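You operate a simulated robot arm through the tools that you are given. There is no shell and no other tool. Be economical: measure what you need, move in short steps, check, and stop when the job is done.

The job below is to be done with a simulated two-armed robot. You get a single attempt, and the scene is never put back.

## Task
Fetch the green tape and set it on the top of the check bench. Push the red bin shut. Put the blue block on the top of the test bench away on the low shelf of the kitting bench. Any order will do.

The check looks at the end state, three seconds after you hand in, the way a careful person would. Anything else that was tipped, shoved, dropped, spilled or broken makes it a failure.

## Robot
Two 7-joint arms with fingered hands on one trunk, on a base that drives. Base frame: it is fixed to the floor where the robot stands at the start and does not move with it; the origin is under the middle of the robot, x ahead of it, y to its left, z up. Lengths are in m, angles in degrees, forces in N, time in s.
The left shoulder is at the start at [0.073, 0.125, 1.153], the right one opposite. Places, roughly: blue block [2.5, 4.75, 0.75]; low shelf of the kitting bench [-9.1, -2.6, 0.2]; red bin [-2.6, 2.8, 0.2]; top of the check bench [-0.4, -0.9, 0.8]. Payload 3.6 kg a hand.
Tool frame (each hand has its own): the origin (TCP) lies between the finger pads and is the grasp point; the fingertips stand 0.03 m ahead of it; z points along the fingers, y is the line along which they close. The gripper opens to 0.104 m. The gripper's body begins 0.035 m behind the TCP. The gripper is a hand of 4 fingers: y runs from the thumb to the fingers, the wrist lies at [-0.015, -0.104, -0.178] in the tool frame, and closing takes about 1.5 s.
Orientation is that of the tool frame in the base frame, as a unit quaternion [w, x, y, z]. With the fingers straight down and the wrist toward the robot, the tool's x, y and z point along [0, 1, 0], [1, 0, 0] and [0, 0, -1] of the base frame.

## Interface
- The arms move only by the tool step_arm. It takes "left_targets", "right_targets" or both (then of equal length, played together; a hand with none holds still); each is a list of rows, each a list of 6 numbers: the shift along the tool's x, y, z in m, then the turn, a rotation vector about the tool's x, y, z in rad. In form: [[dx, dy, dz, ax, ay, az], ...]. A call has 1 to 8 rows; each row is the pose to reach, as a shift and turn from the pose commanded when the call began, along the tool's axes at that moment. "left_grip" and "right_grip" are, for a hand that has rows, the opening, from 0 (shut) to 1 (fully open), set as the call begins (left out, the last holds). Each row takes 0.2 s and may step no farther than 0.05 m and 8.6 degrees from the row before; otherwise, or with a gripper value out of range, the whole call is refused. A pose out of reach is approached as far as the arm can. The call stops where the force on the tool passes 40 N (or 10 N more than at its start, if that is more) or the arm is blocked; 0.2 s more then pass. The fingers move at their own pace (about 0.072 m/s each) and stop on an object; they squeeze with about 25 N. The grip force told is the motor's: it shows also when the fingers shut on nothing. Time passes only in rows, and 0.2 s behind the last, so rows that repeat a pose let the fingers close. It gives the time, the measured TCP pose, the force on the tool (base axes), the opening and the grip force at its end, in the units of the frame above (readings bear some noise), with the torque about the TCP (base axes, N m) and any sound that the robot's microphone picked up.
- Cameras (640 x 400 px; columns grow to the right, rows downward): "scene" is now at [0.1472, -0.0731, 1.2896]; the picture's right is [-0.84, -0.55, 0.00], its down [-0.30, 0.46, -0.83] and it looks along [0.46, -0.70, -0.55] (base axes); focal length 214 px, centre (320, 200). "left" rides on the left gripper at [-0.061, -0.092, -0.13] in its tool frame; the picture's right is [-0.81, -0.27, 0.52], its down [0.53, -0.71, 0.45] and it looks along [0.24, 0.64, 0.72] (tool axes); focal length 275 px, centre (320, 200). "right" rides on the right gripper at [0.061, -0.092, -0.131] in its tool frame; the picture's right is [-0.81, 0.27, -0.52], its down [-0.53, -0.71, 0.46] and it looks along [-0.24, 0.64, 0.72] (tool axes); focal length 275 px, centre (320, 200). There is no depth. A picture from a camera that has moved, and an enlarged one, comes with that camera's place and axes in the base frame and with its lens.
- snapshot(camera): a new picture of that camera. It takes no simulated time.
- raise_lower(by): slides the trunk up (or, below 0, down) by that many m; the arms and the scene camera ride with it, the base frame stays. It gives what a move gives, with no picture.
- steer(legs): drives the robot by 1 to 6 legs, each [ahead, left, turn to the left] in m, m and degrees, along the robot's own axes; the way and the turn of a leg run together, so that a leg with both is an arc; at most 1.5 m and 180 degrees a leg. The arms and the cameras ride along, it lands a little off, and it stops where it bumps. It gives what a move gives.
- finger_targets(index, middle, ring, thumb_bend, thumb_turn, hand): sets how far each is bent, from 0 (flat) to 100 (curled in); at 30 the hand is open as for a grip, at 70 the pads meet at the TCP. One left out holds its place. A second passes; each finger stops where it meets its share of the squeeze, and holds until it gets a number again. A gripper value or a shape takes the hand back. It gives what a move gives, with no picture; readings hold the bend of each and the force on the fingers (four entries, about 0 where the hand has none), thumb and palm. thumb_turn goes from beside the hand (0) to across from the fingers (100), as for a grip.
- hand_shape(shape, hand): the hand has 4 fingers and takes this shape, open, in about a second: jaw (thumb against the fingers, like two jaws); tri (thumb and two fingers); tip (a fingertip pinch); poke (one finger out to press); point (the index stretched); flat (the hand flat); cup (the hand cupped); fist (a fist). The gripper value then closes the fingers along that shape, each until it touches; the sizes above hold for jaw. It gives what a move gives, with no picture.
- head_to(pan, tilt): turns the head with the scene camera to pan (to the left, within 80 degrees either way) and tilt (down, from -29 to 69), counted from straight ahead of the robot. It gives what a move gives.
- inspect(camera, box): a new picture of the part [left, top, right, bottom] of that camera's present view, enlarged. It takes no simulated time.
- finish_job(): hands the job in; it is judged then, once.

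Work in short steps. Places have to be worked out from the pictures, the camera data and where the tool is seen: move nearer, look again, correct. Check each grasp and each placing, and mend what went wrong. You have 165 turns and 130 pictures in all, those below and enlarged ones among them. Open the grippers and draw the arms clear of the work before you hand the job in, unless the task says otherwise; then end with one line.

The tools are called after ">>>" by a JSON object that holds its "name" and its "arguments". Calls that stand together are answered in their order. step_arm: Moves the arms, as the interface text tells. Its arguments: {"type":"object","properties":{"left_targets":{"type":"array","items":{"type":"array","items":{"type":"number"}}},"left_grip":{"type":"number"},"right_targets":{"type":"array","items":{"type":"array","items":{"type":"number"}}},"right_grip":{"type":"number"}},"required":[]} The other tools are called the same way: raise_lower (by) slides the trunk up or down; hand_shape (shape, hand) gives the hand a shape; finger_targets (index, middle, ring, thumb_bend, thumb_turn, hand) moves the fingers one by one; steer (legs) drives the base; head_to (pan, tilt) turns the head that bears the scene camera; snapshot (camera) takes a picture; inspect (camera, box) takes an enlarged picture of a part of a camera's view; finish_job () hands the job in.

At the start:

```text
clock: 0.0
left_eef_pos: [0.4137, -0.0716, 1.1351]
left_ee_rot: [0.0, 0.707, 0.707, 0.001]
left_force: [-0.1, -0.2, -0.2]
left_wrist_torque: [0.0, -0.02, 0.0]
left_finger_gap: 0.1038
left_finger_force: 0.1
left_shape: jaw
left_bend: [30.0, 30.0, 30.0, 30.0, 98.0]
left_finger forces: [0.1, 0.1, 0.0, 0.0, 0.1, 0.0]
right_eef_pos: [0.2727, -0.3727, 1.2148]
right_ee_rot: [0.0, 0.707, 0.708, 0.0]
right_force: [-1.3, 0.4, -0.5]
right_wrist_torque: [-0.04, -0.01, 0.0]
right_finger_gap: 0.1037
right_finger_force: 0.0
right_shape: jaw
right_bend: [30.0, 30.0, 30.0, 30.0, 98.0]
right_finger forces: [0.1, 0.0, 0.0, 0.0, 0.0, 0.0]
trunk travel left (down, up): [-0.387, 0.15]
robot x, y, heading: [0.0016, 0.0012, -0.1]
head pan, tilt: [-56.8, 33.4]
```

scene: 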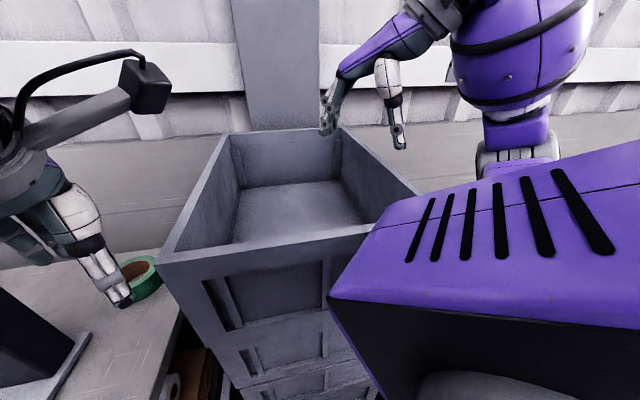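
right: 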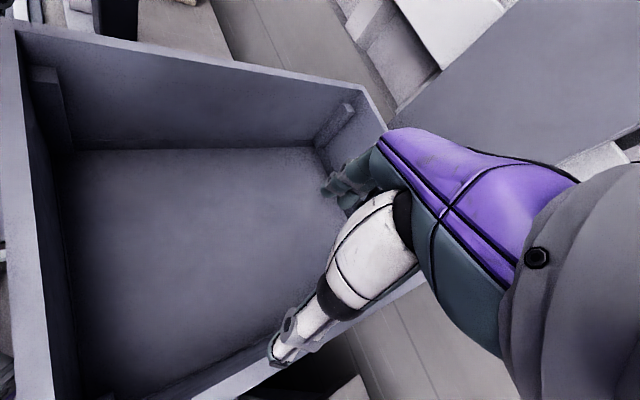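
left: 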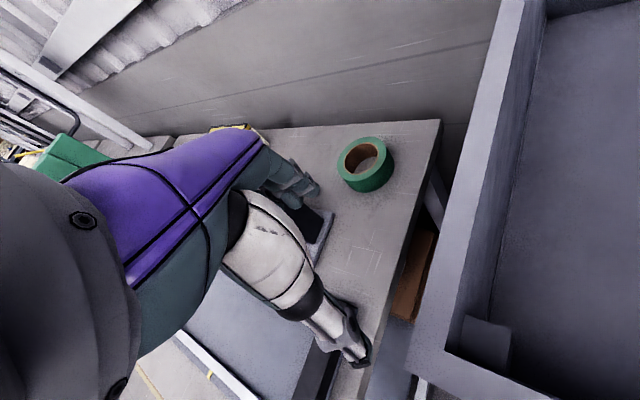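

The tape appears on a bench ahead at about (0.75,-0.11,0.8). I look around with the head first.

>>> {"name": "head_to", "arguments": {"pan": 0, "tilt": 35}}

>>> {"name": "snapshot", "arguments": {"camera": "scene"}}

>>> {"name": "head_to", "arguments": {"pan": -80, "tilt": 35}}

>>> {"name": "snapshot", "arguments": {"camera": "scene"}}

>>> {"name": "head_to", "arguments": {"pan": 70, "tilt": 20}}

>>> {"name": "snapshot", "arguments": {"camera": "scene"}}

```text
clock: 1.3
left_eef_pos: [0.4141, -0.0715, 1.133]
left_ee_rot: [0.0, 0.707, 0.707, 0.0]
left_force: [-0.4, -0.1, -0.6]
left_wrist_torque: [-0.02, -0.01, -0.01]
left_finger_gap: 0.1037
left_finger_force: 0.1
left_shape: jaw
left_bend: [30.0, 30.0, 30.0, 30.0, 98.0]
left_finger forces: [0.1, 0.0, 0.0, 0.1, 0.0, 0.1]
right_eef_pos: [0.2719, -0.3725, 1.2155]
right_ee_rot: [0.0, 0.706, 0.708, -0.001]
right_force: [0.4, 0.6, 0.5]
right_wrist_torque: [-0.02, 0.0, 0.01]
right_finger_gap: 0.1035
right_finger_force: 0.0
right_shape: jaw
right_bend: [30.0, 30.0, 30.0, 30.0, 98.0]
right_finger forces: [0.0, 0.0, 0.0, 0.0, 0.0, 0.0]
trunk travel left (down, up): [-0.387, 0.15]
robot x, y, heading: [-0.0019, -0.0039, -0.1]
head pan, tilt: [0.0, 35.0]
```

```text
126 pictures are left
camera scene: at [0.1866, 0.0012, 1.2872], right [0.0, -1.0, 0.0], down [-0.57, 0.0, -0.82], along [0.82, 0.0, -0.57], focal length 214 px, centre (320, 200)
```

scene: 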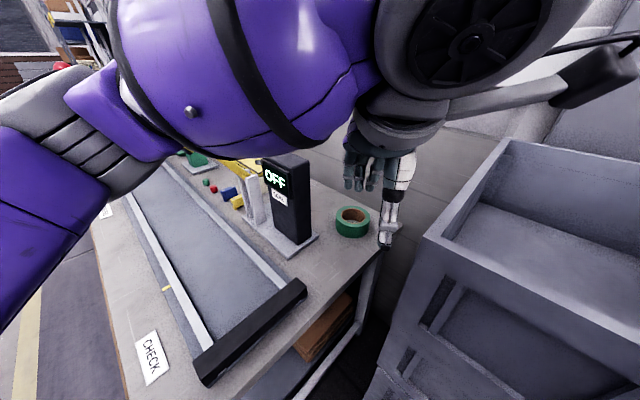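

```text
clock: 2.8
left_eef_pos: [0.4146, -0.071, 1.1347]
left_ee_rot: [0.0, 0.707, 0.708, 0.0]
left_force: [-0.1, 1.6, 0.2]
left_wrist_torque: [-0.03, 0.03, -0.02]
left_finger_gap: 0.1038
left_finger_force: 0.1
left_shape: jaw
left_bend: [30.0, 30.0, 30.0, 30.0, 98.0]
left_finger forces: [0.0, 0.0, 0.0, 0.0, 0.1, 0.0]
right_eef_pos: [0.2717, -0.3731, 1.2142]
right_ee_rot: [0.0, 0.706, 0.708, -0.001]
right_force: [0.6, 1.0, -1.3]
right_wrist_torque: [0.0, -0.01, -0.04]
right_finger_gap: 0.1035
right_finger_force: 0.1
right_shape: jaw
right_bend: [30.0, 30.0, 30.0, 30.0, 98.0]
right_finger forces: [0.0, 0.1, 0.0, 0.0, 0.0, 0.0]
trunk travel left (down, up): [-0.387, 0.15]
robot x, y, heading: [-0.0003, -0.0003, -0.2]
head pan, tilt: [-80.0, 35.0]
```

```text
125 pictures are left
camera scene: at [0.1139, -0.0854, 1.2872], right [-0.98, -0.17, 0.0], down [-0.1, 0.56, -0.82], along [0.14, -0.81, -0.57], focal length 214 px, centre (320, 200)
```

scene: 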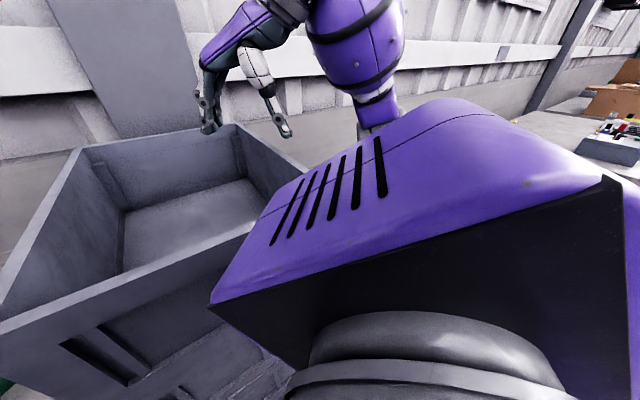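

```text
clock: 5.1
left_eef_pos: [0.4147, -0.0712, 1.1341]
left_ee_rot: [0.001, 0.707, 0.707, 0.0]
left_force: [0.5, -0.1, 0.4]
left_wrist_torque: [0.02, -0.01, -0.02]
left_finger_gap: 0.1038
left_finger_force: 0.1
left_shape: jaw
left_bend: [30.0, 30.0, 30.0, 30.0, 98.0]
left_finger forces: [0.0, 0.0, 0.0, 0.0, 0.0, 0.0]
right_eef_pos: [0.2723, -0.3732, 1.2137]
right_ee_rot: [0.0, 0.706, 0.708, -0.001]
right_force: [0.2, 1.0, -0.2]
right_wrist_torque: [0.01, 0.01, 0.0]
right_finger_gap: 0.1036
right_finger_force: 0.0
right_shape: jaw
right_bend: [30.0, 30.0, 30.0, 30.0, 98.0]
right_finger forces: [0.1, 0.0, 0.1, 0.0, 0.1, 0.0]
trunk travel left (down, up): [-0.387, 0.15]
robot x, y, heading: [0.0035, -0.0035, -0.2]
head pan, tilt: [70.0, 20.0]
```

```text
124 pictures are left
camera scene: at [0.1305, 0.0888, 1.311], right [0.94, -0.34, 0.0], down [-0.12, -0.32, -0.94], along [0.32, 0.88, -0.34], focal length 214 px, centre (320, 200)
```

scene: 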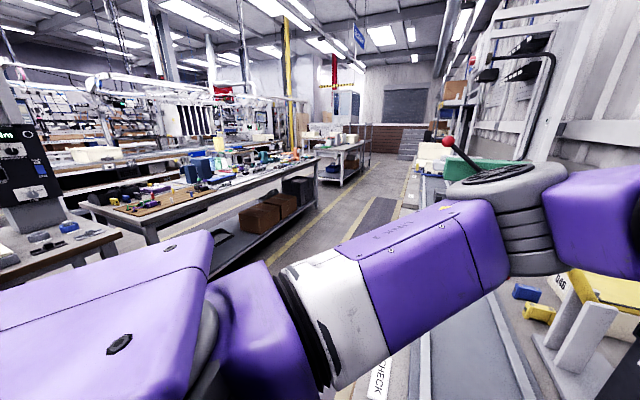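

The bench ahead bears a CHECK label; I need to see the bench behind-right too. Looking with level gaze both ways.

>>> {"name": "head_to", "arguments": {"pan": -80, "tilt": 5}}

>>> {"name": "snapshot", "arguments": {"camera": "scene"}}

>>> {"name": "head_to", "arguments": {"pan": 80, "tilt": 45}}

>>> {"name": "snapshot", "arguments": {"camera": "scene"}}

>>> {"name": "head_to", "arguments": {"pan": 35, "tilt": 10}}

>>> {"name": "snapshot", "arguments": {"camera": "scene"}}

```text
clock: 7.5
left_eef_pos: [0.4135, -0.0703, 1.1323]
left_ee_rot: [-0.001, 0.707, 0.708, -0.001]
left_force: [0.2, 0.4, -0.4]
left_wrist_torque: [-0.03, -0.01, -0.03]
left_finger_gap: 0.1037
left_finger_force: 0.0
left_shape: jaw
left_bend: [30.0, 30.0, 30.0, 30.0, 98.0]
left_finger forces: [0.0, 0.1, 0.1, 0.1, 0.0, 0.1]
right_eef_pos: [0.2725, -0.3732, 1.2126]
right_ee_rot: [0.0, 0.706, 0.708, 0.0]
right_force: [-0.3, -0.5, 0.3]
right_wrist_torque: [0.0, 0.0, 0.03]
right_finger_gap: 0.1039
right_finger_force: 0.1
right_shape: jaw
right_bend: [30.0, 30.0, 30.0, 30.0, 98.0]
right_finger forces: [0.0, 0.0, 0.1, 0.0, 0.0, 0.1]
trunk travel left (down, up): [-0.387, 0.15]
robot x, y, heading: [0.0038, 0.0019, -0.1]
head pan, tilt: [-80.0, 5.0]
```

```text
123 pictures are left
camera scene: at [0.1146, -0.0891, 1.3354], right [-0.98, -0.17, 0.0], down [-0.02, 0.09, -1.0], along [0.17, -0.98, -0.09], focal length 214 px, centre (320, 200)
```

scene: 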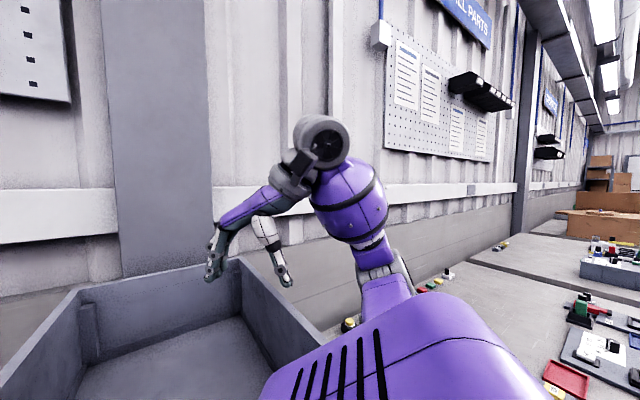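

```text
clock: 9.9
left_eef_pos: [0.4148, -0.0723, 1.1341]
left_ee_rot: [0.0, 0.707, 0.707, 0.0]
left_force: [0.3, -1.2, 0.7]
left_wrist_torque: [0.01, 0.01, -0.02]
left_finger_gap: 0.1037
left_finger_force: 0.0
left_shape: jaw
left_bend: [30.0, 30.0, 30.0, 30.0, 98.0]
left_finger forces: [0.0, 0.0, 0.0, 0.0, 0.0, 0.1]
right_eef_pos: [0.2718, -0.3721, 1.2125]
right_ee_rot: [0.0, 0.706, 0.708, -0.001]
right_force: [-0.6, -0.3, -0.2]
right_wrist_torque: [0.02, 0.0, -0.02]
right_finger_gap: 0.1038
right_finger_force: 0.0
right_shape: jaw
right_bend: [30.0, 30.0, 30.0, 30.0, 98.0]
right_finger forces: [0.1, 0.0, 0.0, 0.0, 0.0, 0.1]
trunk travel left (down, up): [-0.387, 0.15]
robot x, y, heading: [0.0002, -0.0, -0.2]
head pan, tilt: [80.0, 45.0]
```

```text
122 pictures are left
camera scene: at [0.1127, 0.0814, 1.2723], right [0.98, -0.17, 0.0], down [-0.12, -0.7, -0.71], along [0.12, 0.7, -0.71], focal length 214 px, centre (320, 200)
```

scene: 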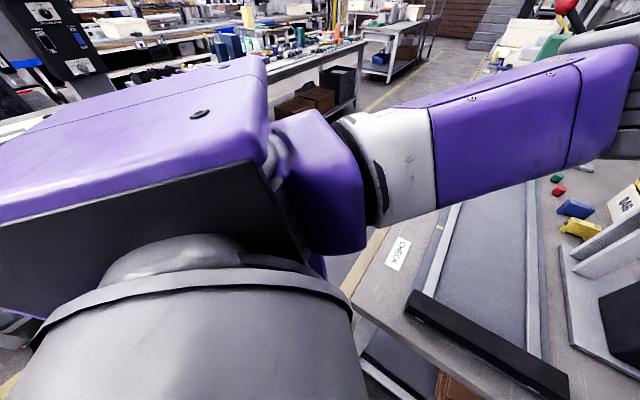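

```text
clock: 11.1
left_eef_pos: [0.4145, -0.0718, 1.1341]
left_ee_rot: [0.0, 0.707, 0.707, 0.0]
left_force: [-0.3, -1.1, 0.5]
left_wrist_torque: [0.01, 0.01, 0.03]
left_finger_gap: 0.1037
left_finger_force: 0.0
left_shape: jaw
left_bend: [30.0, 30.0, 30.0, 30.0, 98.0]
left_finger forces: [0.1, 0.0, 0.1, 0.0, 0.1, 0.0]
right_eef_pos: [0.273, -0.3727, 1.2141]
right_ee_rot: [0.001, 0.707, 0.708, 0.0]
right_force: [0.4, 0.3, -0.3]
right_wrist_torque: [-0.01, 0.0, 0.04]
right_finger_gap: 0.1038
right_finger_force: 0.1
right_shape: jaw
right_bend: [30.0, 30.0, 30.0, 30.0, 98.0]
right_finger forces: [0.1, 0.1, 0.0, 0.1, 0.1, 0.0]
trunk travel left (down, up): [-0.387, 0.15]
robot x, y, heading: [-0.0058, -0.0015, -0.1]
head pan, tilt: [35.0, 10.0]
```

```text
121 pictures are left
camera scene: at [0.1747, 0.0547, 1.3272], right [0.57, -0.82, 0.0], down [-0.14, -0.1, -0.98], along [0.81, 0.57, -0.17], focal length 214 px, centre (320, 200)
```

scene: 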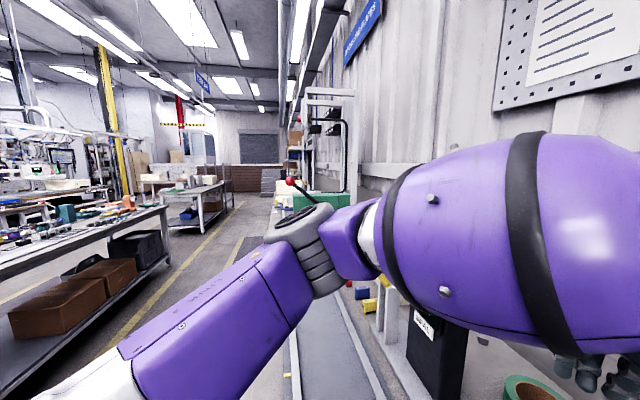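

I zoom at the label on the front bench.

>>> {"name": "head_to", "arguments": {"pan": 0, "tilt": 50}}

>>> {"name": "snapshot", "arguments": {"camera": "scene"}}

>>> {"name": "inspect", "arguments": {"camera": "scene", "box": [80, 100, 400, 300]}}

```text
clock: 12.1
left_eef_pos: [0.4136, -0.0704, 1.1339]
left_ee_rot: [0.0, 0.707, 0.707, 0.0]
left_force: [0.2, 0.1, 0.3]
left_wrist_torque: [-0.03, -0.03, 0.0]
left_finger_gap: 0.1037
left_finger_force: 0.1
left_shape: jaw
left_bend: [30.0, 30.0, 30.0, 30.0, 98.0]
left_finger forces: [0.0, 0.0, 0.0, 0.0, 0.0, 0.0]
right_eef_pos: [0.2716, -0.3722, 1.2143]
right_ee_rot: [0.002, 0.706, 0.708, -0.001]
right_force: [-0.5, -0.8, -0.2]
right_wrist_torque: [0.02, -0.01, -0.05]
right_finger_gap: 0.1038
right_finger_force: 0.1
right_shape: jaw
right_bend: [30.0, 30.0, 30.0, 30.0, 98.0]
right_finger forces: [0.1, 0.0, 0.0, 0.0, 0.1, 0.0]
trunk travel left (down, up): [-0.387, 0.15]
robot x, y, heading: [-0.0016, -0.0004, -0.1]
head pan, tilt: [0.0, 50.0]
```

```text
120 pictures are left
camera scene: at [0.1756, 0.0014, 1.2655], right [0.0, -1.0, 0.0], down [-0.77, 0.0, -0.64], along [0.64, 0.0, -0.77], focal length 214 px, centre (320, 200)
```

scene: 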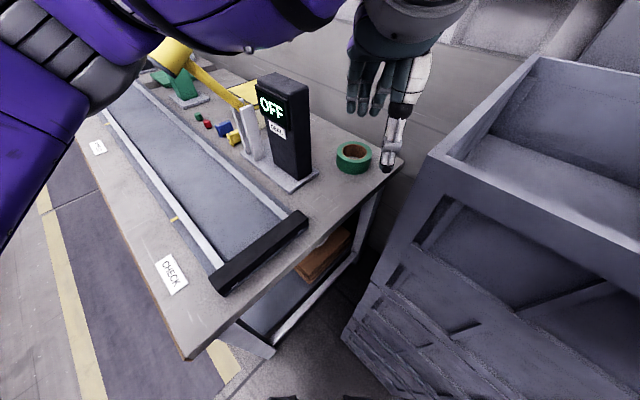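

```text
2.00 times, centred on (240, 200) of scene
camera zoom: at [0.1756, 0.0014, 1.2655], right [0.0, -1.0, 0.0], down [-0.77, 0.0, -0.64], along [0.64, 0.0, -0.77], focal length 429 px, centre (480, 200)
```

zoom: 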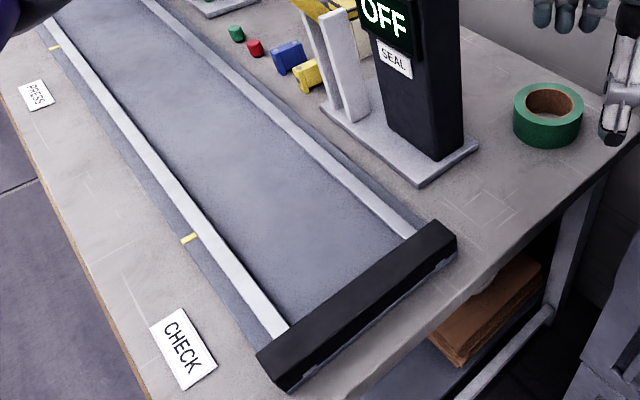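

The tape (outer ≈0.11, hole ≈0.075) is at about (0.725,-0.11). The seal post is close on its left, so I'll use the right hand with its thumb in the hole. First move the left hand left and up, out of the way.

>>> {"name": "step_arm", "arguments": {"left_targets": [[0.04, -0.01, -0.02, 0, 0, 0], [0.08, -0.02, -0.04, 0, 0, 0], [0.12, -0.03, -0.06, 0, 0, 0], [0.16, -0.04, -0.08, 0, 0, 0], [0.2, -0.05, -0.1, 0, 0, 0], [0.24, -0.06, -0.12, 0, 0, 0]]}}

>>> {"name": "step_arm", "arguments": {"right_targets": [[0.02, 0.04, 0, 0, 0, 0], [0.05, 0.08, 0, 0, 0, 0], [0.08, 0.12, 0.01, 0, 0, 0], [0.11, 0.16, 0.02, 0, 0, 0], [0.14, 0.2, 0.03, 0, 0, 0], [0.17, 0.24, 0.04, 0, 0, 0], [0.2, 0.28, 0.05, 0, 0, 0], [0.22, 0.32, 0.06, 0, 0, 0]]}}

>>> {"name": "snapshot", "arguments": {"camera": "scene"}}

>>> {"name": "snapshot", "arguments": {"camera": "right"}}

```text
clock: 13.3
left_eef_pos: [0.3681, 0.108, 1.2143]
left_ee_rot: [-0.011, 0.704, 0.71, 0.004]
left_force: [25.8, -8.6, -38.3]
left_wrist_torque: [3.98, -0.22, 2.79]
left_finger_gap: 0.1039
left_finger_force: 0.0
left_shape: jaw
left_bend: [30.0, 30.0, 30.0, 30.0, 98.0]
left_finger forces: [0.0, 0.0, 0.0, 0.1, 0.0, 0.0]
right_eef_pos: [0.2728, -0.3706, 1.2133]
right_ee_rot: [0.0, 0.706, 0.708, -0.001]
right_force: [0.1, 0.3, 0.4]
right_wrist_torque: [0.02, -0.02, -0.01]
right_finger_gap: 0.104
right_finger_force: 0.1
right_shape: jaw
right_bend: [30.0, 30.0, 30.0, 30.0, 98.0]
right_finger forces: [0.0, 0.0, 0.0, 0.0, 0.0, 0.0]
trunk travel left (down, up): [-0.387, 0.15]
robot x, y, heading: [-0.0029, -0.0006, -0.0]
head pan, tilt: [0.0, 50.0]
stopped in row 5 (left hand): the force on the tool passed its limit (the readings are from after the stop); the commanded pose is now the measured one
```

```text
refused: row 3 steps farther than a row can; nothing moved
```

```text
118 pictures are left
camera scene: at [0.1813, 0.0048, 1.2748], right [0.04, -1.0, 0.0], down [-0.69, -0.03, -0.73], along [0.73, 0.03, -0.69], focal length 214 px, centre (320, 200)
```

scene: 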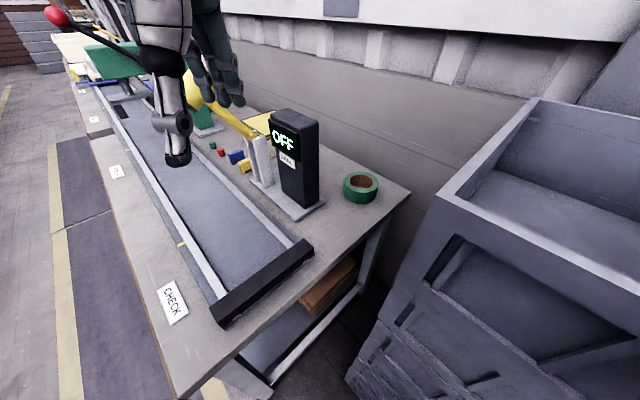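

```text
117 pictures are left
camera right: at [0.1807, -0.3108, 1.3431], right [0.28, -0.81, 0.52], down [-0.71, -0.53, -0.45], along [0.65, -0.24, -0.72], focal length 275 px, centre (320, 200)
```

right: 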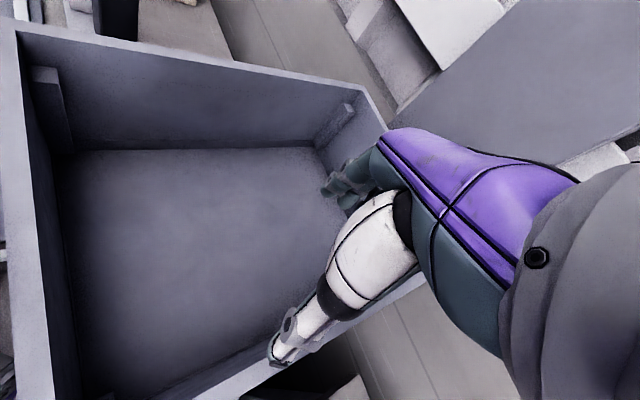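

The left arm bumped my own head (camera axes shifted). I back it off forward and down, then left.

>>> {"name": "step_arm", "arguments": {"left_targets": [[0.0, 0.04, 0.02, 0, 0, 0], [0.03, 0.06, 0.04, 0, 0, 0], [0.07, 0.06, 0.05, 0, 0, 0], [0.11, 0.06, 0.05, 0, 0, 0], [0.15, 0.06, 0.05, 0, 0, 0]]}}

>>> {"name": "step_arm", "arguments": {"right_targets": [[0.02, 0.04, 0, 0, 0, 0], [0.045, 0.08, 0, 0, 0, 0], [0.07, 0.12, 0.005, 0, 0, 0], [0.095, 0.16, 0.01, 0, 0, 0], [0.12, 0.2, 0.015, 0, 0, 0], [0.145, 0.24, 0.02, 0, 0, 0], [0.17, 0.28, 0.025, 0, 0, 0], [0.195, 0.32, 0.03, 0, 0, 0]]}}

>>> {"name": "snapshot", "arguments": {"camera": "scene"}}

>>> {"name": "snapshot", "arguments": {"camera": "right"}}

```text
clock: 14.5
left_eef_pos: [0.4298, 0.2563, 1.1698]
left_ee_rot: [-0.004, 0.706, 0.709, 0.005]
left_force: [0.3, -0.2, 0.5]
left_wrist_torque: [0.01, -0.01, 0.02]
left_finger_gap: 0.1038
left_finger_force: 0.1
left_shape: jaw
left_bend: [30.0, 30.0, 30.0, 30.0, 98.0]
left_finger forces: [0.1, 0.0, 0.0, 0.0, 0.0, 0.0]
right_eef_pos: [0.2717, -0.3705, 1.2142]
right_ee_rot: [0.001, 0.706, 0.708, -0.001]
right_force: [1.0, 1.3, 0.4]
right_wrist_torque: [0.0, -0.01, -0.03]
right_finger_gap: 0.1038
right_finger_force: 0.1
right_shape: jaw
right_bend: [30.0, 30.0, 30.0, 30.0, 98.0]
right_finger forces: [0.0, 0.0, 0.1, 0.0, 0.1, 0.0]
trunk travel left (down, up): [-0.387, 0.15]
robot x, y, heading: [0.0015, -0.0022, -0.1]
head pan, tilt: [0.0, 50.0]
```

```text
clock: 16.3
left_eef_pos: [0.4312, 0.258, 1.1695]
left_ee_rot: [-0.005, 0.706, 0.709, 0.003]
left_force: [0.9, -0.7, 0.5]
left_wrist_torque: [-0.01, 0.01, 0.01]
left_finger_gap: 0.104
left_finger_force: 0.0
left_shape: jaw
left_bend: [30.0, 30.0, 30.0, 30.0, 98.0]
left_finger forces: [0.0, 0.0, 0.1, 0.0, 0.0, 0.1]
right_eef_pos: [0.5953, -0.1729, 1.1859]
right_ee_rot: [0.0, 0.706, 0.708, -0.001]
right_force: [0.5, -0.2, 0.9]
right_wrist_torque: [-0.02, 0.01, -0.01]
right_finger_gap: 0.1038
right_finger_force: 0.1
right_shape: jaw
right_bend: [30.0, 30.0, 30.0, 30.0, 98.0]
right_finger forces: [0.1, 0.1, 0.0, 0.0, 0.1, 0.0]
trunk travel left (down, up): [-0.387, 0.15]
robot x, y, heading: [-0.0023, -0.0002, -0.2]
head pan, tilt: [0.0, 50.0]
```

```text
116 pictures are left
camera scene: at [0.177, 0.0021, 1.2652], right [0.0, -1.0, 0.0], down [-0.77, 0.0, -0.64], along [0.64, 0.0, -0.77], focal length 214 px, centre (320, 200)
```

scene: 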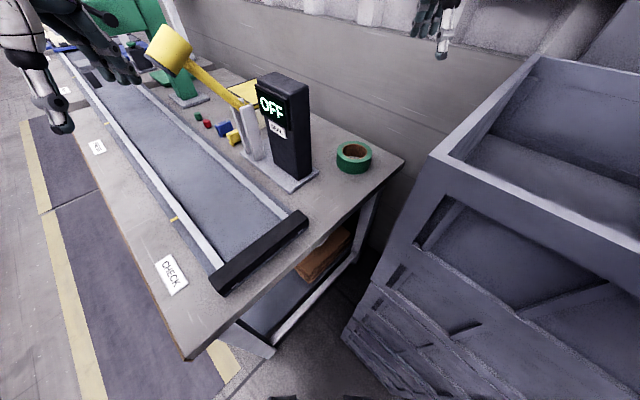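

```text
115 pictures are left
camera right: at [0.5037, -0.1123, 1.3146], right [0.28, -0.81, 0.52], down [-0.71, -0.53, -0.45], along [0.64, -0.24, -0.72], focal length 275 px, centre (320, 200)
```

right: 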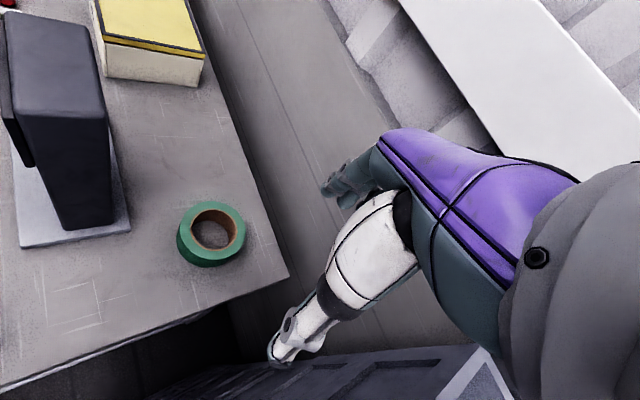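

Triangulated tape: centre ≈(0.725,-0.105), top ≈0.845. I move above its far wall at (0.771,-0.105).

>>> {"name": "step_arm", "arguments": {"right_targets": [[0.02, 0.04, 0.01, 0, 0, 0], [0.04, 0.08, 0.03, 0, 0, 0], [0.055, 0.12, 0.05, 0, 0, 0], [0.068, 0.15, 0.08, 0, 0, 0], [0.068, 0.176, 0.12, 0, 0, 0], [0.068, 0.176, 0.165, 0, 0, 0], [0.068, 0.176, 0.21, 0, 0, 0], [0.068, 0.176, 0.24, 0, 0, 0]]}}

>>> {"name": "snapshot", "arguments": {"camera": "scene"}}

>>> {"name": "snapshot", "arguments": {"camera": "right"}}

```text
clock: 18.1
left_eef_pos: [0.4246, 0.2572, 1.1763]
left_ee_rot: [0.0, 0.706, 0.708, 0.007]
left_force: [0.1, -0.5, 0.3]
left_wrist_torque: [0.02, 0.02, -0.02]
left_finger_gap: 0.1038
left_finger_force: 0.0
left_shape: jaw
left_bend: [30.0, 30.0, 30.0, 30.0, 98.0]
left_finger forces: [0.0, 0.0, 0.0, 0.0, 0.0, 0.0]
right_eef_pos: [0.6995, -0.1557, 1.1015]
right_ee_rot: [0.064, 0.705, 0.704, 0.06]
right_force: [0.3, 0.7, -1.1]
right_wrist_torque: [0.01, 0.0, -0.02]
right_finger_gap: 0.104
right_finger_force: 0.1
right_shape: jaw
right_bend: [30.0, 30.0, 30.0, 30.0, 98.0]
right_finger forces: [0.1, 0.1, 0.0, 0.1, 0.1, 0.0]
right hand out of reach, approached as far as the arm can: row 2, 3, 4, 5, 6, 7, 8
trunk travel left (down, up): [-0.387, 0.15]
robot x, y, heading: [-0.0018, -0.0005, -0.3]
head pan, tilt: [0.0, 50.0]
stopped in row 8 (right hand): the arm was blocked; the commanded pose is now the measured one
```

```text
114 pictures are left
camera scene: at [0.1686, 0.0019, 1.2692], right [0.0, -1.0, 0.0], down [-0.76, 0.0, -0.65], along [0.65, 0.0, -0.76], focal length 214 px, centre (320, 200)
```

scene: 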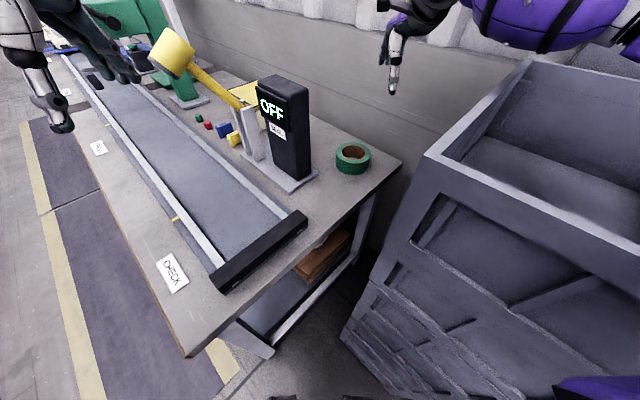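

```text
113 pictures are left
camera right: at [0.5862, -0.0927, 1.2134], right [0.18, -0.81, 0.56], down [-0.62, -0.54, -0.57], along [0.76, -0.25, -0.6], focal length 275 px, centre (320, 200)
```

right: 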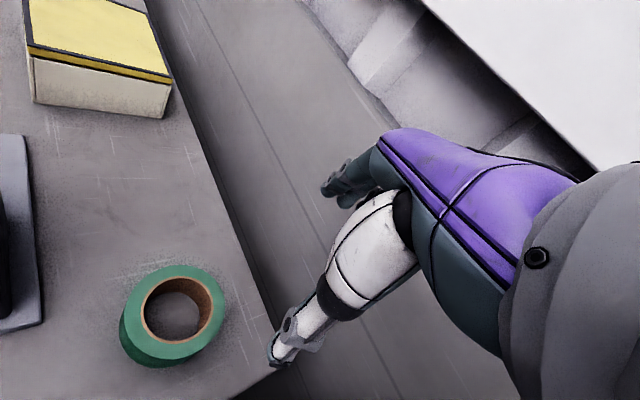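

The arm was stretched out at this height. I retract the right hand (undoing its 10° tilt), then I'll turn the base left a bit to bring the right shoulder closer.

>>> {"name": "step_arm", "arguments": {"right_targets": [[-0.01, -0.04, -0.01, 0.06, 0, 0], [-0.03, -0.08, -0.02, 0.12, 0, 0], [-0.05, -0.115, -0.03, 0.176, 0, 0], [-0.07, -0.15, -0.045, 0.176, 0, 0], [-0.09, -0.19, -0.05, 0.176, 0, 0]]}}

>>> {"name": "steer", "arguments": {"legs": [[0, 0, 20]]}}

>>> {"name": "snapshot", "arguments": {"camera": "scene"}}

```text
clock: 19.4
left_eef_pos: [0.433, 0.2584, 1.1678]
left_ee_rot: [-0.004, 0.705, 0.709, 0.003]
left_force: [0.3, 0.3, -0.1]
left_wrist_torque: [0.03, 0.0, 0.0]
left_finger_gap: 0.1041
left_finger_force: 0.0
left_shape: jaw
left_bend: [30.0, 30.0, 30.0, 30.0, 98.0]
left_finger forces: [0.1, 0.0, 0.1, 0.1, 0.0, 0.0]
right_eef_pos: [0.5164, -0.2373, 1.103]
right_ee_rot: [-0.012, 0.705, 0.709, -0.003]
right_force: [20.3, 16.1, -2.9]
right_wrist_torque: [-0.25, 0.17, -0.72]
right_finger_gap: 0.0994
right_finger_force: 0.1
right_shape: jaw
right_bend: [30.0, 30.0, 30.0, 38.0, 92.0]
right_finger forces: [0.0, 0.1, 0.0, 0.0, 25.2, 0.0]
trunk travel left (down, up): [-0.387, 0.15]
robot x, y, heading: [-0.0027, -0.0005, 0.2]
head pan, tilt: [0.0, 50.0]
stopped in row 5 (right hand): the force on the tool passed its limit (the readings are from after the stop); the commanded pose is now the measured one
```

```text
clock: 20.9
left_eef_pos: [0.3164, 0.3878, 1.1701]
left_ee_rot: [-0.005, 0.571, 0.821, 0.004]
left_force: [0.4, -0.4, -0.5]
left_wrist_torque: [0.02, -0.01, 0.02]
left_finger_gap: 0.104
left_finger_force: 0.1
left_shape: jaw
left_bend: [30.0, 30.0, 30.0, 30.0, 98.0]
left_finger forces: [0.0, 0.0, 0.0, 0.0, 0.1, 0.0]
right_eef_pos: [0.5641, -0.0512, 1.1044]
right_ee_rot: [-0.009, 0.571, 0.821, -0.006]
right_force: [0.5, -0.6, -0.6]
right_wrist_torque: [-0.01, 0.0, 0.06]
right_finger_gap: 0.1036
right_finger_force: 0.0
right_shape: jaw
right_bend: [30.0, 30.0, 30.0, 30.0, 97.0]
right_finger forces: [0.1, 0.1, 0.0, 0.1, 0.0, 0.1]
trunk travel left (down, up): [-0.387, 0.15]
robot x, y, heading: [-0.0026, -0.0017, 20.1]
head pan, tilt: [0.0, 50.0]
```

```text
112 pictures are left
camera scene: at [0.1655, 0.0609, 1.2654], right [0.34, -0.94, 0.0], down [-0.72, -0.26, -0.64], along [0.6, 0.22, -0.77], focal length 214 px, centre (320, 200)
```

scene: 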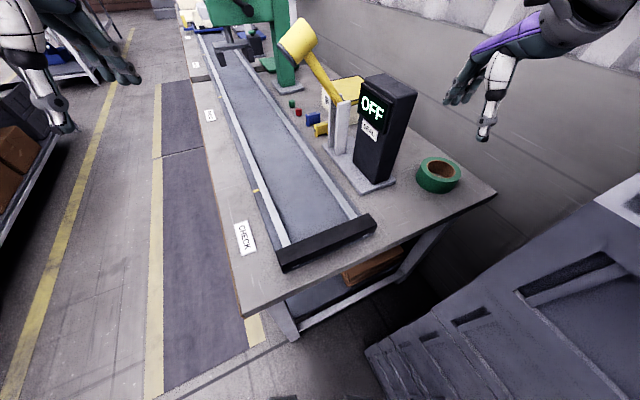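

Turn works; the tape stays at (0.726,-0.106). To gain reach I raise the hand above the post, turn 20° more.

>>> {"name": "step_arm", "arguments": {"right_targets": [[0, -0.01, -0.035, 0, 0, 0], [0, -0.02, -0.07, 0, 0, 0]]}}

>>> {"name": "steer", "arguments": {"legs": [[0, 0, 20]]}}

>>> {"name": "head_to", "arguments": {"pan": -35, "tilt": 40}}

>>> {"name": "snapshot", "arguments": {"camera": "scene"}}

```text
clock: 21.5
left_eef_pos: [0.3155, 0.3893, 1.171]
left_ee_rot: [-0.006, 0.571, 0.821, 0.003]
left_force: [-0.2, -0.2, -0.2]
left_wrist_torque: [0.02, -0.01, 0.01]
left_finger_gap: 0.1036
left_finger_force: 0.1
left_shape: jaw
left_bend: [30.0, 30.0, 30.0, 30.0, 98.0]
left_finger forces: [0.0, 0.0, 0.1, 0.0, 0.0, 0.0]
right_eef_pos: [0.5467, -0.0567, 1.1727]
right_ee_rot: [-0.01, 0.572, 0.82, -0.006]
right_force: [-0.3, 1.0, 0.4]
right_wrist_torque: [0.03, -0.03, 0.03]
right_finger_gap: 0.1038
right_finger_force: 0.0
right_shape: jaw
right_bend: [30.0, 30.0, 30.0, 30.0, 97.0]
right_finger forces: [0.0, 0.0, 0.1, 0.0, 0.0, 0.0]
trunk travel left (down, up): [-0.387, 0.15]
robot x, y, heading: [0.0029, -0.0012, 20.1]
head pan, tilt: [0.0, 50.0]
```

```text
clock: 22.9
left_eef_pos: [0.1645, 0.4723, 1.1709]
left_ee_rot: [-0.005, 0.42, 0.907, 0.003]
left_force: [-0.2, 0.6, 0.3]
left_wrist_torque: [0.03, 0.0, 0.02]
left_finger_gap: 0.1036
left_finger_force: 0.1
left_shape: jaw
left_bend: [30.0, 30.0, 30.0, 30.0, 98.0]
left_finger forces: [0.1, 0.1, 0.1, 0.1, 0.0, 0.0]
right_eef_pos: [0.5341, 0.1332, 1.1722]
right_ee_rot: [-0.008, 0.421, 0.907, -0.008]
right_force: [0.0, -0.1, 0.1]
right_wrist_torque: [-0.02, 0.0, 0.0]
right_finger_gap: 0.104
right_finger_force: 0.1
right_shape: jaw
right_bend: [30.0, 30.0, 30.0, 30.0, 97.0]
right_finger forces: [0.0, 0.0, 0.0, 0.0, 0.0, 0.0]
trunk travel left (down, up): [-0.387, 0.15]
robot x, y, heading: [0.0007, -0.0054, 39.7]
head pan, tilt: [0.0, 50.0]
```

```text
clock: 23.9
left_eef_pos: [0.1641, 0.4714, 1.1706]
left_ee_rot: [-0.005, 0.42, 0.907, 0.003]
left_force: [-0.4, 1.0, -0.9]
left_wrist_torque: [-0.01, 0.01, 0.01]
left_finger_gap: 0.1033
left_finger_force: 0.0
left_shape: jaw
left_bend: [30.0, 30.0, 30.0, 30.0, 98.0]
left_finger forces: [0.0, 0.0, 0.1, 0.0, 0.0, 0.0]
right_eef_pos: [0.5341, 0.1334, 1.1723]
right_ee_rot: [-0.009, 0.421, 0.907, -0.008]
right_force: [0.0, -0.1, 0.3]
right_wrist_torque: [-0.02, 0.03, -0.02]
right_finger_gap: 0.1039
right_finger_force: 0.2
right_shape: jaw
right_bend: [30.0, 30.0, 30.0, 30.0, 97.0]
right_finger forces: [0.1, 0.0, 0.0, 0.0, 0.0, 0.0]
trunk travel left (down, up): [-0.387, 0.15]
robot x, y, heading: [0.0012, -0.0019, 40.5]
head pan, tilt: [-35.0, 40.0]
```

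```text
111 pictures are left
camera scene: at [0.1607, 0.0716, 1.2796], right [0.09, -1.0, 0.0], down [-0.64, -0.06, -0.77], along [0.76, 0.07, -0.64], focal length 214 px, centre (320, 200)
```

scene: 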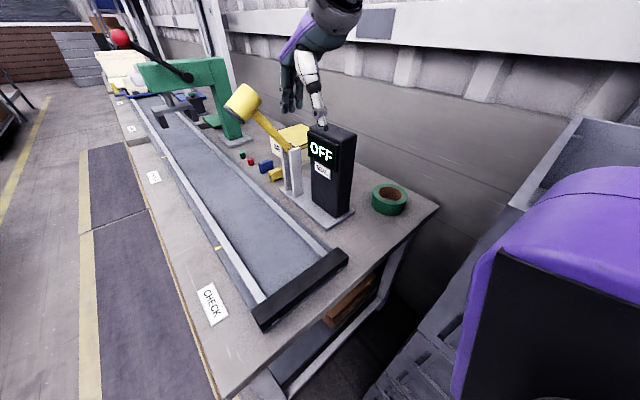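

Now swing the right hand right to about (0.63,-0.107) at height while turning it back to yaw 0.

>>> {"name": "step_arm", "arguments": {"right_targets": [[-0.041, -0.013, 0, 0, 0, 0.117], [-0.082, -0.026, 0, 0, 0, 0.234], [-0.124, -0.039, 0, 0, 0, 0.351], [-0.165, -0.052, 0, 0, 0, 0.468], [-0.207, -0.065, 0, 0, 0, 0.585], [-0.248, -0.078, 0, 0, 0, 0.7]]}}

>>> {"name": "raise_lower", "arguments": {"by": -0.08}}

>>> {"name": "snapshot", "arguments": {"camera": "scene"}}

```text
clock: 25.4
left_eef_pos: [0.1649, 0.4713, 1.1705]
left_ee_rot: [-0.006, 0.42, 0.907, 0.003]
left_force: [0.2, 0.4, 0.8]
left_wrist_torque: [-0.01, 0.03, 0.02]
left_finger_gap: 0.1036
left_finger_force: 0.0
left_shape: jaw
left_bend: [30.0, 30.0, 30.0, 30.0, 98.0]
left_finger forces: [0.1, 0.1, 0.0, 0.1, 0.0, 0.0]
right_eef_pos: [0.6362, -0.1101, 1.1705]
right_ee_rot: [-0.007, 0.707, 0.707, -0.011]
right_force: [-0.3, 0.7, -0.6]
right_wrist_torque: [0.0, -0.02, 0.01]
right_finger_gap: 0.1038
right_finger_force: 0.1
right_shape: jaw
right_bend: [30.0, 30.0, 30.0, 30.0, 97.0]
right_finger forces: [0.1, 0.1, 0.1, 0.0, 0.0, 0.1]
trunk travel left (down, up): [-0.387, 0.15]
robot x, y, heading: [-0.0022, -0.0042, 39.8]
head pan, tilt: [-35.0, 40.0]
```

```text
clock: 26.4
left_eef_pos: [0.1435, 0.5021, 1.0857]
left_ee_rot: [0.005, 0.419, 0.908, -0.006]
left_force: [-1.1, 0.1, -0.3]
left_wrist_torque: [0.03, -0.03, 0.01]
left_finger_gap: 0.1039
left_finger_force: 0.1
left_shape: jaw
left_bend: [30.0, 30.0, 30.0, 30.0, 98.0]
left_finger forces: [0.0, 0.0, 0.0, 0.0, 0.0, 0.0]
right_eef_pos: [0.6101, -0.1012, 1.1584]
right_ee_rot: [0.092, 0.728, 0.679, -0.023]
right_force: [0.4, 0.1, 0.2]
right_wrist_torque: [0.02, 0.02, -0.02]
right_finger_gap: 0.1039
right_finger_force: 0.1
right_shape: jaw
right_bend: [30.0, 30.0, 30.0, 30.0, 98.0]
right_finger forces: [0.0, 0.0, 0.1, 0.0, 0.0, 0.1]
trunk travel left (down, up): [-0.312, 0.224]
robot x, y, heading: [-0.0016, 0.0043, 40.1]
head pan, tilt: [-35.0, 40.0]
stopped: the arm was blocked; the commanded pose is now the measured one
```

```text
110 pictures are left
camera scene: at [0.1513, 0.1136, 1.2055], right [0.09, -1.0, 0.02], down [-0.63, -0.08, -0.78], along [0.77, 0.06, -0.63], focal length 214 px, centre (320, 200)
```

scene: 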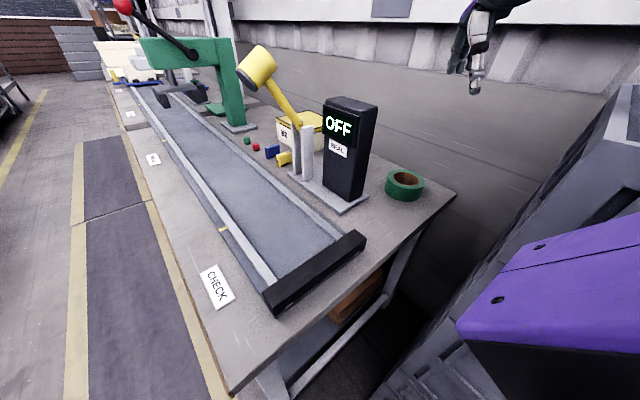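

The right arm's elbow seems to rest on the cabinet; I raise the trunk back at once.

>>> {"name": "raise_lower", "arguments": {"by": 0.1}}

>>> {"name": "snapshot", "arguments": {"camera": "scene"}}

>>> {"name": "head_to", "arguments": {"pan": -80, "tilt": 35}}

>>> {"name": "snapshot", "arguments": {"camera": "scene"}}

```text
clock: 27.7
left_eef_pos: [0.163, 0.4746, 1.1947]
left_ee_rot: [-0.007, 0.419, 0.908, 0.001]
left_force: [-0.4, -0.1, -0.6]
left_wrist_torque: [0.02, -0.05, -0.02]
left_finger_gap: 0.104
left_finger_force: 0.1
left_shape: jaw
left_bend: [30.0, 30.0, 30.0, 30.0, 98.0]
left_finger forces: [0.0, 0.1, 0.1, 0.0, 0.0, 0.0]
right_eef_pos: [0.6296, -0.1295, 1.2422]
right_ee_rot: [0.069, 0.728, 0.682, -0.02]
right_force: [0.1, 0.5, -0.4]
right_wrist_torque: [-0.01, 0.02, 0.03]
right_finger_gap: 0.1039
right_finger_force: 0.0
right_shape: jaw
right_bend: [30.0, 30.0, 30.0, 30.0, 98.0]
right_finger forces: [0.0, 0.1, 0.1, 0.0, 0.0, 0.0]
trunk travel left (down, up): [-0.412, 0.124]
robot x, y, heading: [0.002, 0.0013, 40.2]
head pan, tilt: [-35.0, 40.0]
```

```text
109 pictures are left
camera scene: at [0.1543, 0.0688, 1.307], right [0.09, -1.0, 0.0], down [-0.64, -0.06, -0.77], along [0.76, 0.07, -0.64], focal length 214 px, centre (320, 200)
```

scene: 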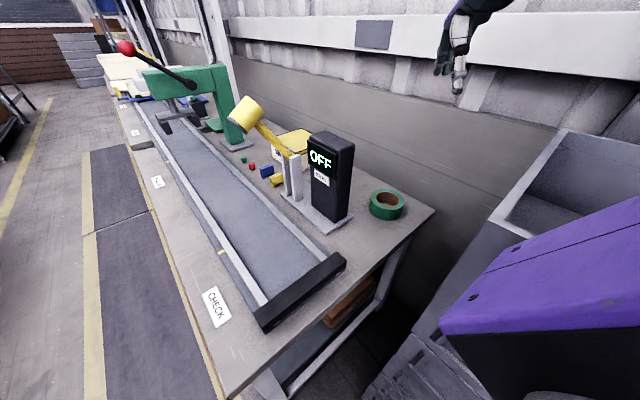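

```text
clock: 28.8
left_eef_pos: [0.1626, 0.4746, 1.1972]
left_ee_rot: [-0.007, 0.42, 0.908, 0.001]
left_force: [-0.7, 0.2, 0.5]
left_wrist_torque: [0.03, -0.02, 0.01]
left_finger_gap: 0.104
left_finger_force: 0.0
left_shape: jaw
left_bend: [30.0, 30.0, 30.0, 30.0, 98.0]
left_finger forces: [0.0, 0.0, 0.0, 0.0, 0.0, 0.0]
right_eef_pos: [0.6291, -0.1289, 1.2436]
right_ee_rot: [0.069, 0.728, 0.681, -0.02]
right_force: [0.4, -0.4, 0.7]
right_wrist_torque: [0.01, -0.01, 0.02]
right_finger_gap: 0.1036
right_finger_force: 0.0
right_shape: jaw
right_bend: [30.0, 30.0, 30.0, 30.0, 98.0]
right_finger forces: [0.1, 0.1, 0.1, 0.1, 0.0, 0.0]
trunk travel left (down, up): [-0.412, 0.124]
robot x, y, heading: [0.0002, 0.0006, 40.6]
head pan, tilt: [-80.0, 35.0]
```

```text
108 pictures are left
camera scene: at [0.1373, 0.0045, 1.3146], right [-0.64, -0.77, 0.0], down [-0.44, 0.37, -0.82], along [0.63, -0.52, -0.57], focal length 214 px, centre (320, 200)
```

scene: 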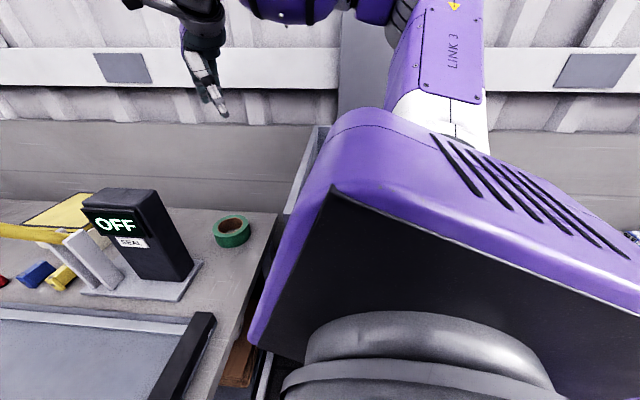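

The cabinet blocks the right elbow, so the left arm is better. I fold the right hand back, then turn the base right to about −45° so the left shoulder faces the tape.

>>> {"name": "step_arm", "arguments": {"right_targets": [[0.005, -0.045, 0, 0, 0, 0], [0.01, -0.09, 0, 0, 0, 0], [0.015, -0.135, 0, 0, 0, 0], [0.02, -0.18, 0, 0, 0, 0]]}}

>>> {"name": "steer", "arguments": {"legs": [[0, 0, -40]]}}

>>> {"name": "steer", "arguments": {"legs": [[0, 0, -42]]}}

>>> {"name": "head_to", "arguments": {"pan": 30, "tilt": 45}}

>>> {"name": "snapshot", "arguments": {"camera": "scene"}}

>>> {"name": "head_to", "arguments": {"pan": -60, "tilt": 30}}

>>> {"name": "snapshot", "arguments": {"camera": "scene"}}

```text
clock: 29.8
left_eef_pos: [0.1618, 0.4753, 1.1956]
left_ee_rot: [-0.007, 0.42, 0.908, 0.003]
left_force: [0.1, 0.6, -1.0]
left_wrist_torque: [0.0, -0.02, 0.03]
left_finger_gap: 0.1041
left_finger_force: 0.2
left_shape: jaw
left_bend: [30.0, 30.0, 30.0, 30.0, 98.0]
left_finger forces: [0.0, 0.1, 0.0, 0.2, 0.0, 0.0]
right_eef_pos: [0.4523, -0.0956, 1.2288]
right_ee_rot: [0.07, 0.729, 0.681, -0.02]
right_force: [-0.3, 0.4, 0.2]
right_wrist_torque: [-0.02, 0.0, 0.02]
right_finger_gap: 0.1043
right_finger_force: 0.1
right_shape: jaw
right_bend: [30.0, 30.0, 30.0, 30.0, 98.0]
right_finger forces: [0.1, 0.0, 0.0, 0.0, 0.0, 0.1]
trunk travel left (down, up): [-0.412, 0.124]
robot x, y, heading: [-0.0047, -0.0008, 40.4]
head pan, tilt: [-80.0, 35.0]
```

```text
clock: 32.0
left_eef_pos: [0.4251, 0.2645, 1.1954]
left_ee_rot: [-0.007, 0.7, 0.714, 0.004]
left_force: [0.3, 0.3, 0.7]
left_wrist_torque: [0.01, 0.0, 0.03]
left_finger_gap: 0.1038
left_finger_force: 0.3
left_shape: jaw
left_bend: [30.0, 30.0, 30.0, 30.0, 98.0]
left_finger forces: [0.1, 0.1, 0.1, 0.0, 0.0, 0.0]
right_eef_pos: [0.2906, -0.3594, 1.2291]
right_ee_rot: [0.058, 0.914, 0.398, -0.042]
right_force: [0.4, -0.4, -0.1]
right_wrist_torque: [-0.01, 0.0, 0.0]
right_finger_gap: 0.1034
right_finger_force: 0.2
right_shape: jaw
right_bend: [30.0, 30.0, 30.0, 30.0, 98.0]
right_finger forces: [0.0, 0.0, 0.0, 0.0, 0.0, 0.0]
trunk travel left (down, up): [-0.412, 0.124]
robot x, y, heading: [0.0017, 0.0036, 1.2]
head pan, tilt: [-80.0, 35.0]
```

```text
clock: 34.4
left_eef_pos: [0.4924, -0.088, 1.1956]
left_ee_rot: [-0.005, 0.909, 0.416, 0.005]
left_force: [0.0, -0.1, 0.1]
left_wrist_torque: [0.01, 0.0, -0.01]
left_finger_gap: 0.1039
left_finger_force: 0.1
left_shape: jaw
left_bend: [30.0, 30.0, 30.0, 30.0, 98.0]
left_finger forces: [0.0, 0.0, 0.0, 0.0, 0.0, 0.0]
right_eef_pos: [-0.0261, -0.4614, 1.2285]
right_ee_rot: [0.04, 0.996, 0.043, -0.06]
right_force: [-0.4, -0.2, 0.4]
right_wrist_torque: [-0.02, 0.02, 0.05]
right_finger_gap: 0.1039
right_finger_force: 0.1
right_shape: jaw
right_bend: [30.0, 30.0, 30.0, 30.0, 98.0]
right_finger forces: [0.0, 0.0, 0.0, 0.1, 0.1, 0.1]
trunk travel left (down, up): [-0.412, 0.124]
robot x, y, heading: [-0.0003, -0.0006, -40.9]
head pan, tilt: [-80.0, 35.0]
```

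```text
clock: 36.3
left_eef_pos: [0.492, -0.0866, 1.1967]
left_ee_rot: [-0.004, 0.909, 0.416, 0.005]
left_force: [-0.2, -0.6, 0.0]
left_wrist_torque: [0.01, 0.01, 0.0]
left_finger_gap: 0.1036
left_finger_force: 0.1
left_shape: jaw
left_bend: [30.0, 30.0, 30.0, 30.0, 98.0]
left_finger forces: [0.0, 0.1, 0.0, 0.0, 0.0, 0.0]
right_eef_pos: [-0.026, -0.4624, 1.2274]
right_ee_rot: [0.04, 0.996, 0.043, -0.06]
right_force: [0.0, -0.2, -0.4]
right_wrist_torque: [0.02, -0.01, 0.04]
right_finger_gap: 0.104
right_finger_force: 0.1
right_shape: jaw
right_bend: [30.0, 30.0, 30.0, 30.0, 98.0]
right_finger forces: [0.0, 0.0, 0.1, 0.0, 0.1, 0.0]
trunk travel left (down, up): [-0.412, 0.124]
robot x, y, heading: [-0.003, 0.0008, -41.2]
head pan, tilt: [30.0, 45.0]
```

```text
107 pictures are left
camera scene: at [0.1486, -0.0735, 1.2998], right [-0.19, -0.98, 0.0], down [-0.69, 0.14, -0.71], along [0.69, -0.14, -0.71], focal length 214 px, centre (320, 200)
```

scene: 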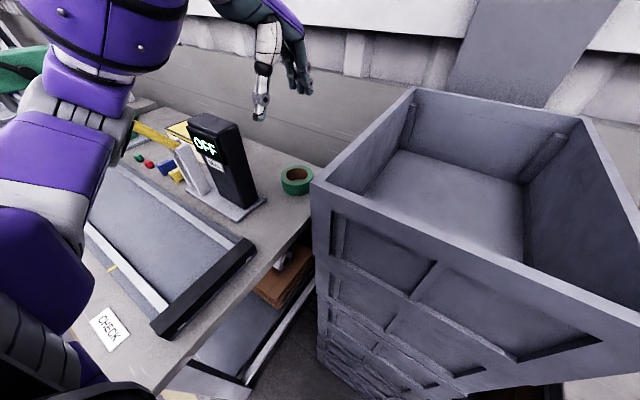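

```text
clock: 37.9
left_eef_pos: [0.4929, -0.0878, 1.1966]
left_ee_rot: [-0.004, 0.909, 0.416, 0.005]
left_force: [-0.2, 0.1, -0.3]
left_wrist_torque: [0.0, -0.01, -0.03]
left_finger_gap: 0.1038
left_finger_force: 0.1
left_shape: jaw
left_bend: [30.0, 30.0, 30.0, 30.0, 98.0]
left_finger forces: [0.0, 0.0, 0.0, 0.1, 0.1, 0.1]
right_eef_pos: [-0.0262, -0.4624, 1.2278]
right_ee_rot: [0.041, 0.996, 0.043, -0.061]
right_force: [0.5, -0.4, -0.1]
right_wrist_torque: [0.01, -0.01, 0.02]
right_finger_gap: 0.104
right_finger_force: 0.1
right_shape: jaw
right_bend: [30.0, 30.0, 30.0, 30.0, 98.0]
right_finger forces: [0.0, 0.1, 0.1, 0.0, 0.0, 0.1]
trunk travel left (down, up): [-0.412, 0.124]
robot x, y, heading: [-0.0009, 0.001, -41.1]
head pan, tilt: [-60.0, 30.0]
```

```text
106 pictures are left
camera scene: at [0.0516, -0.1467, 1.3224], right [-0.98, 0.19, 0.0], down [0.1, 0.49, -0.87], along [-0.16, -0.85, -0.5], focal length 214 px, centre (320, 200)
```

scene: 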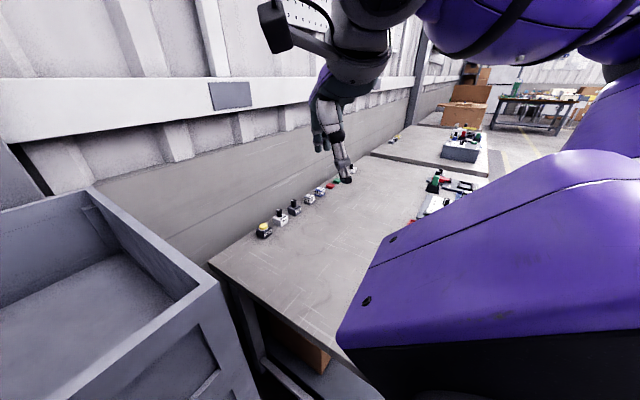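

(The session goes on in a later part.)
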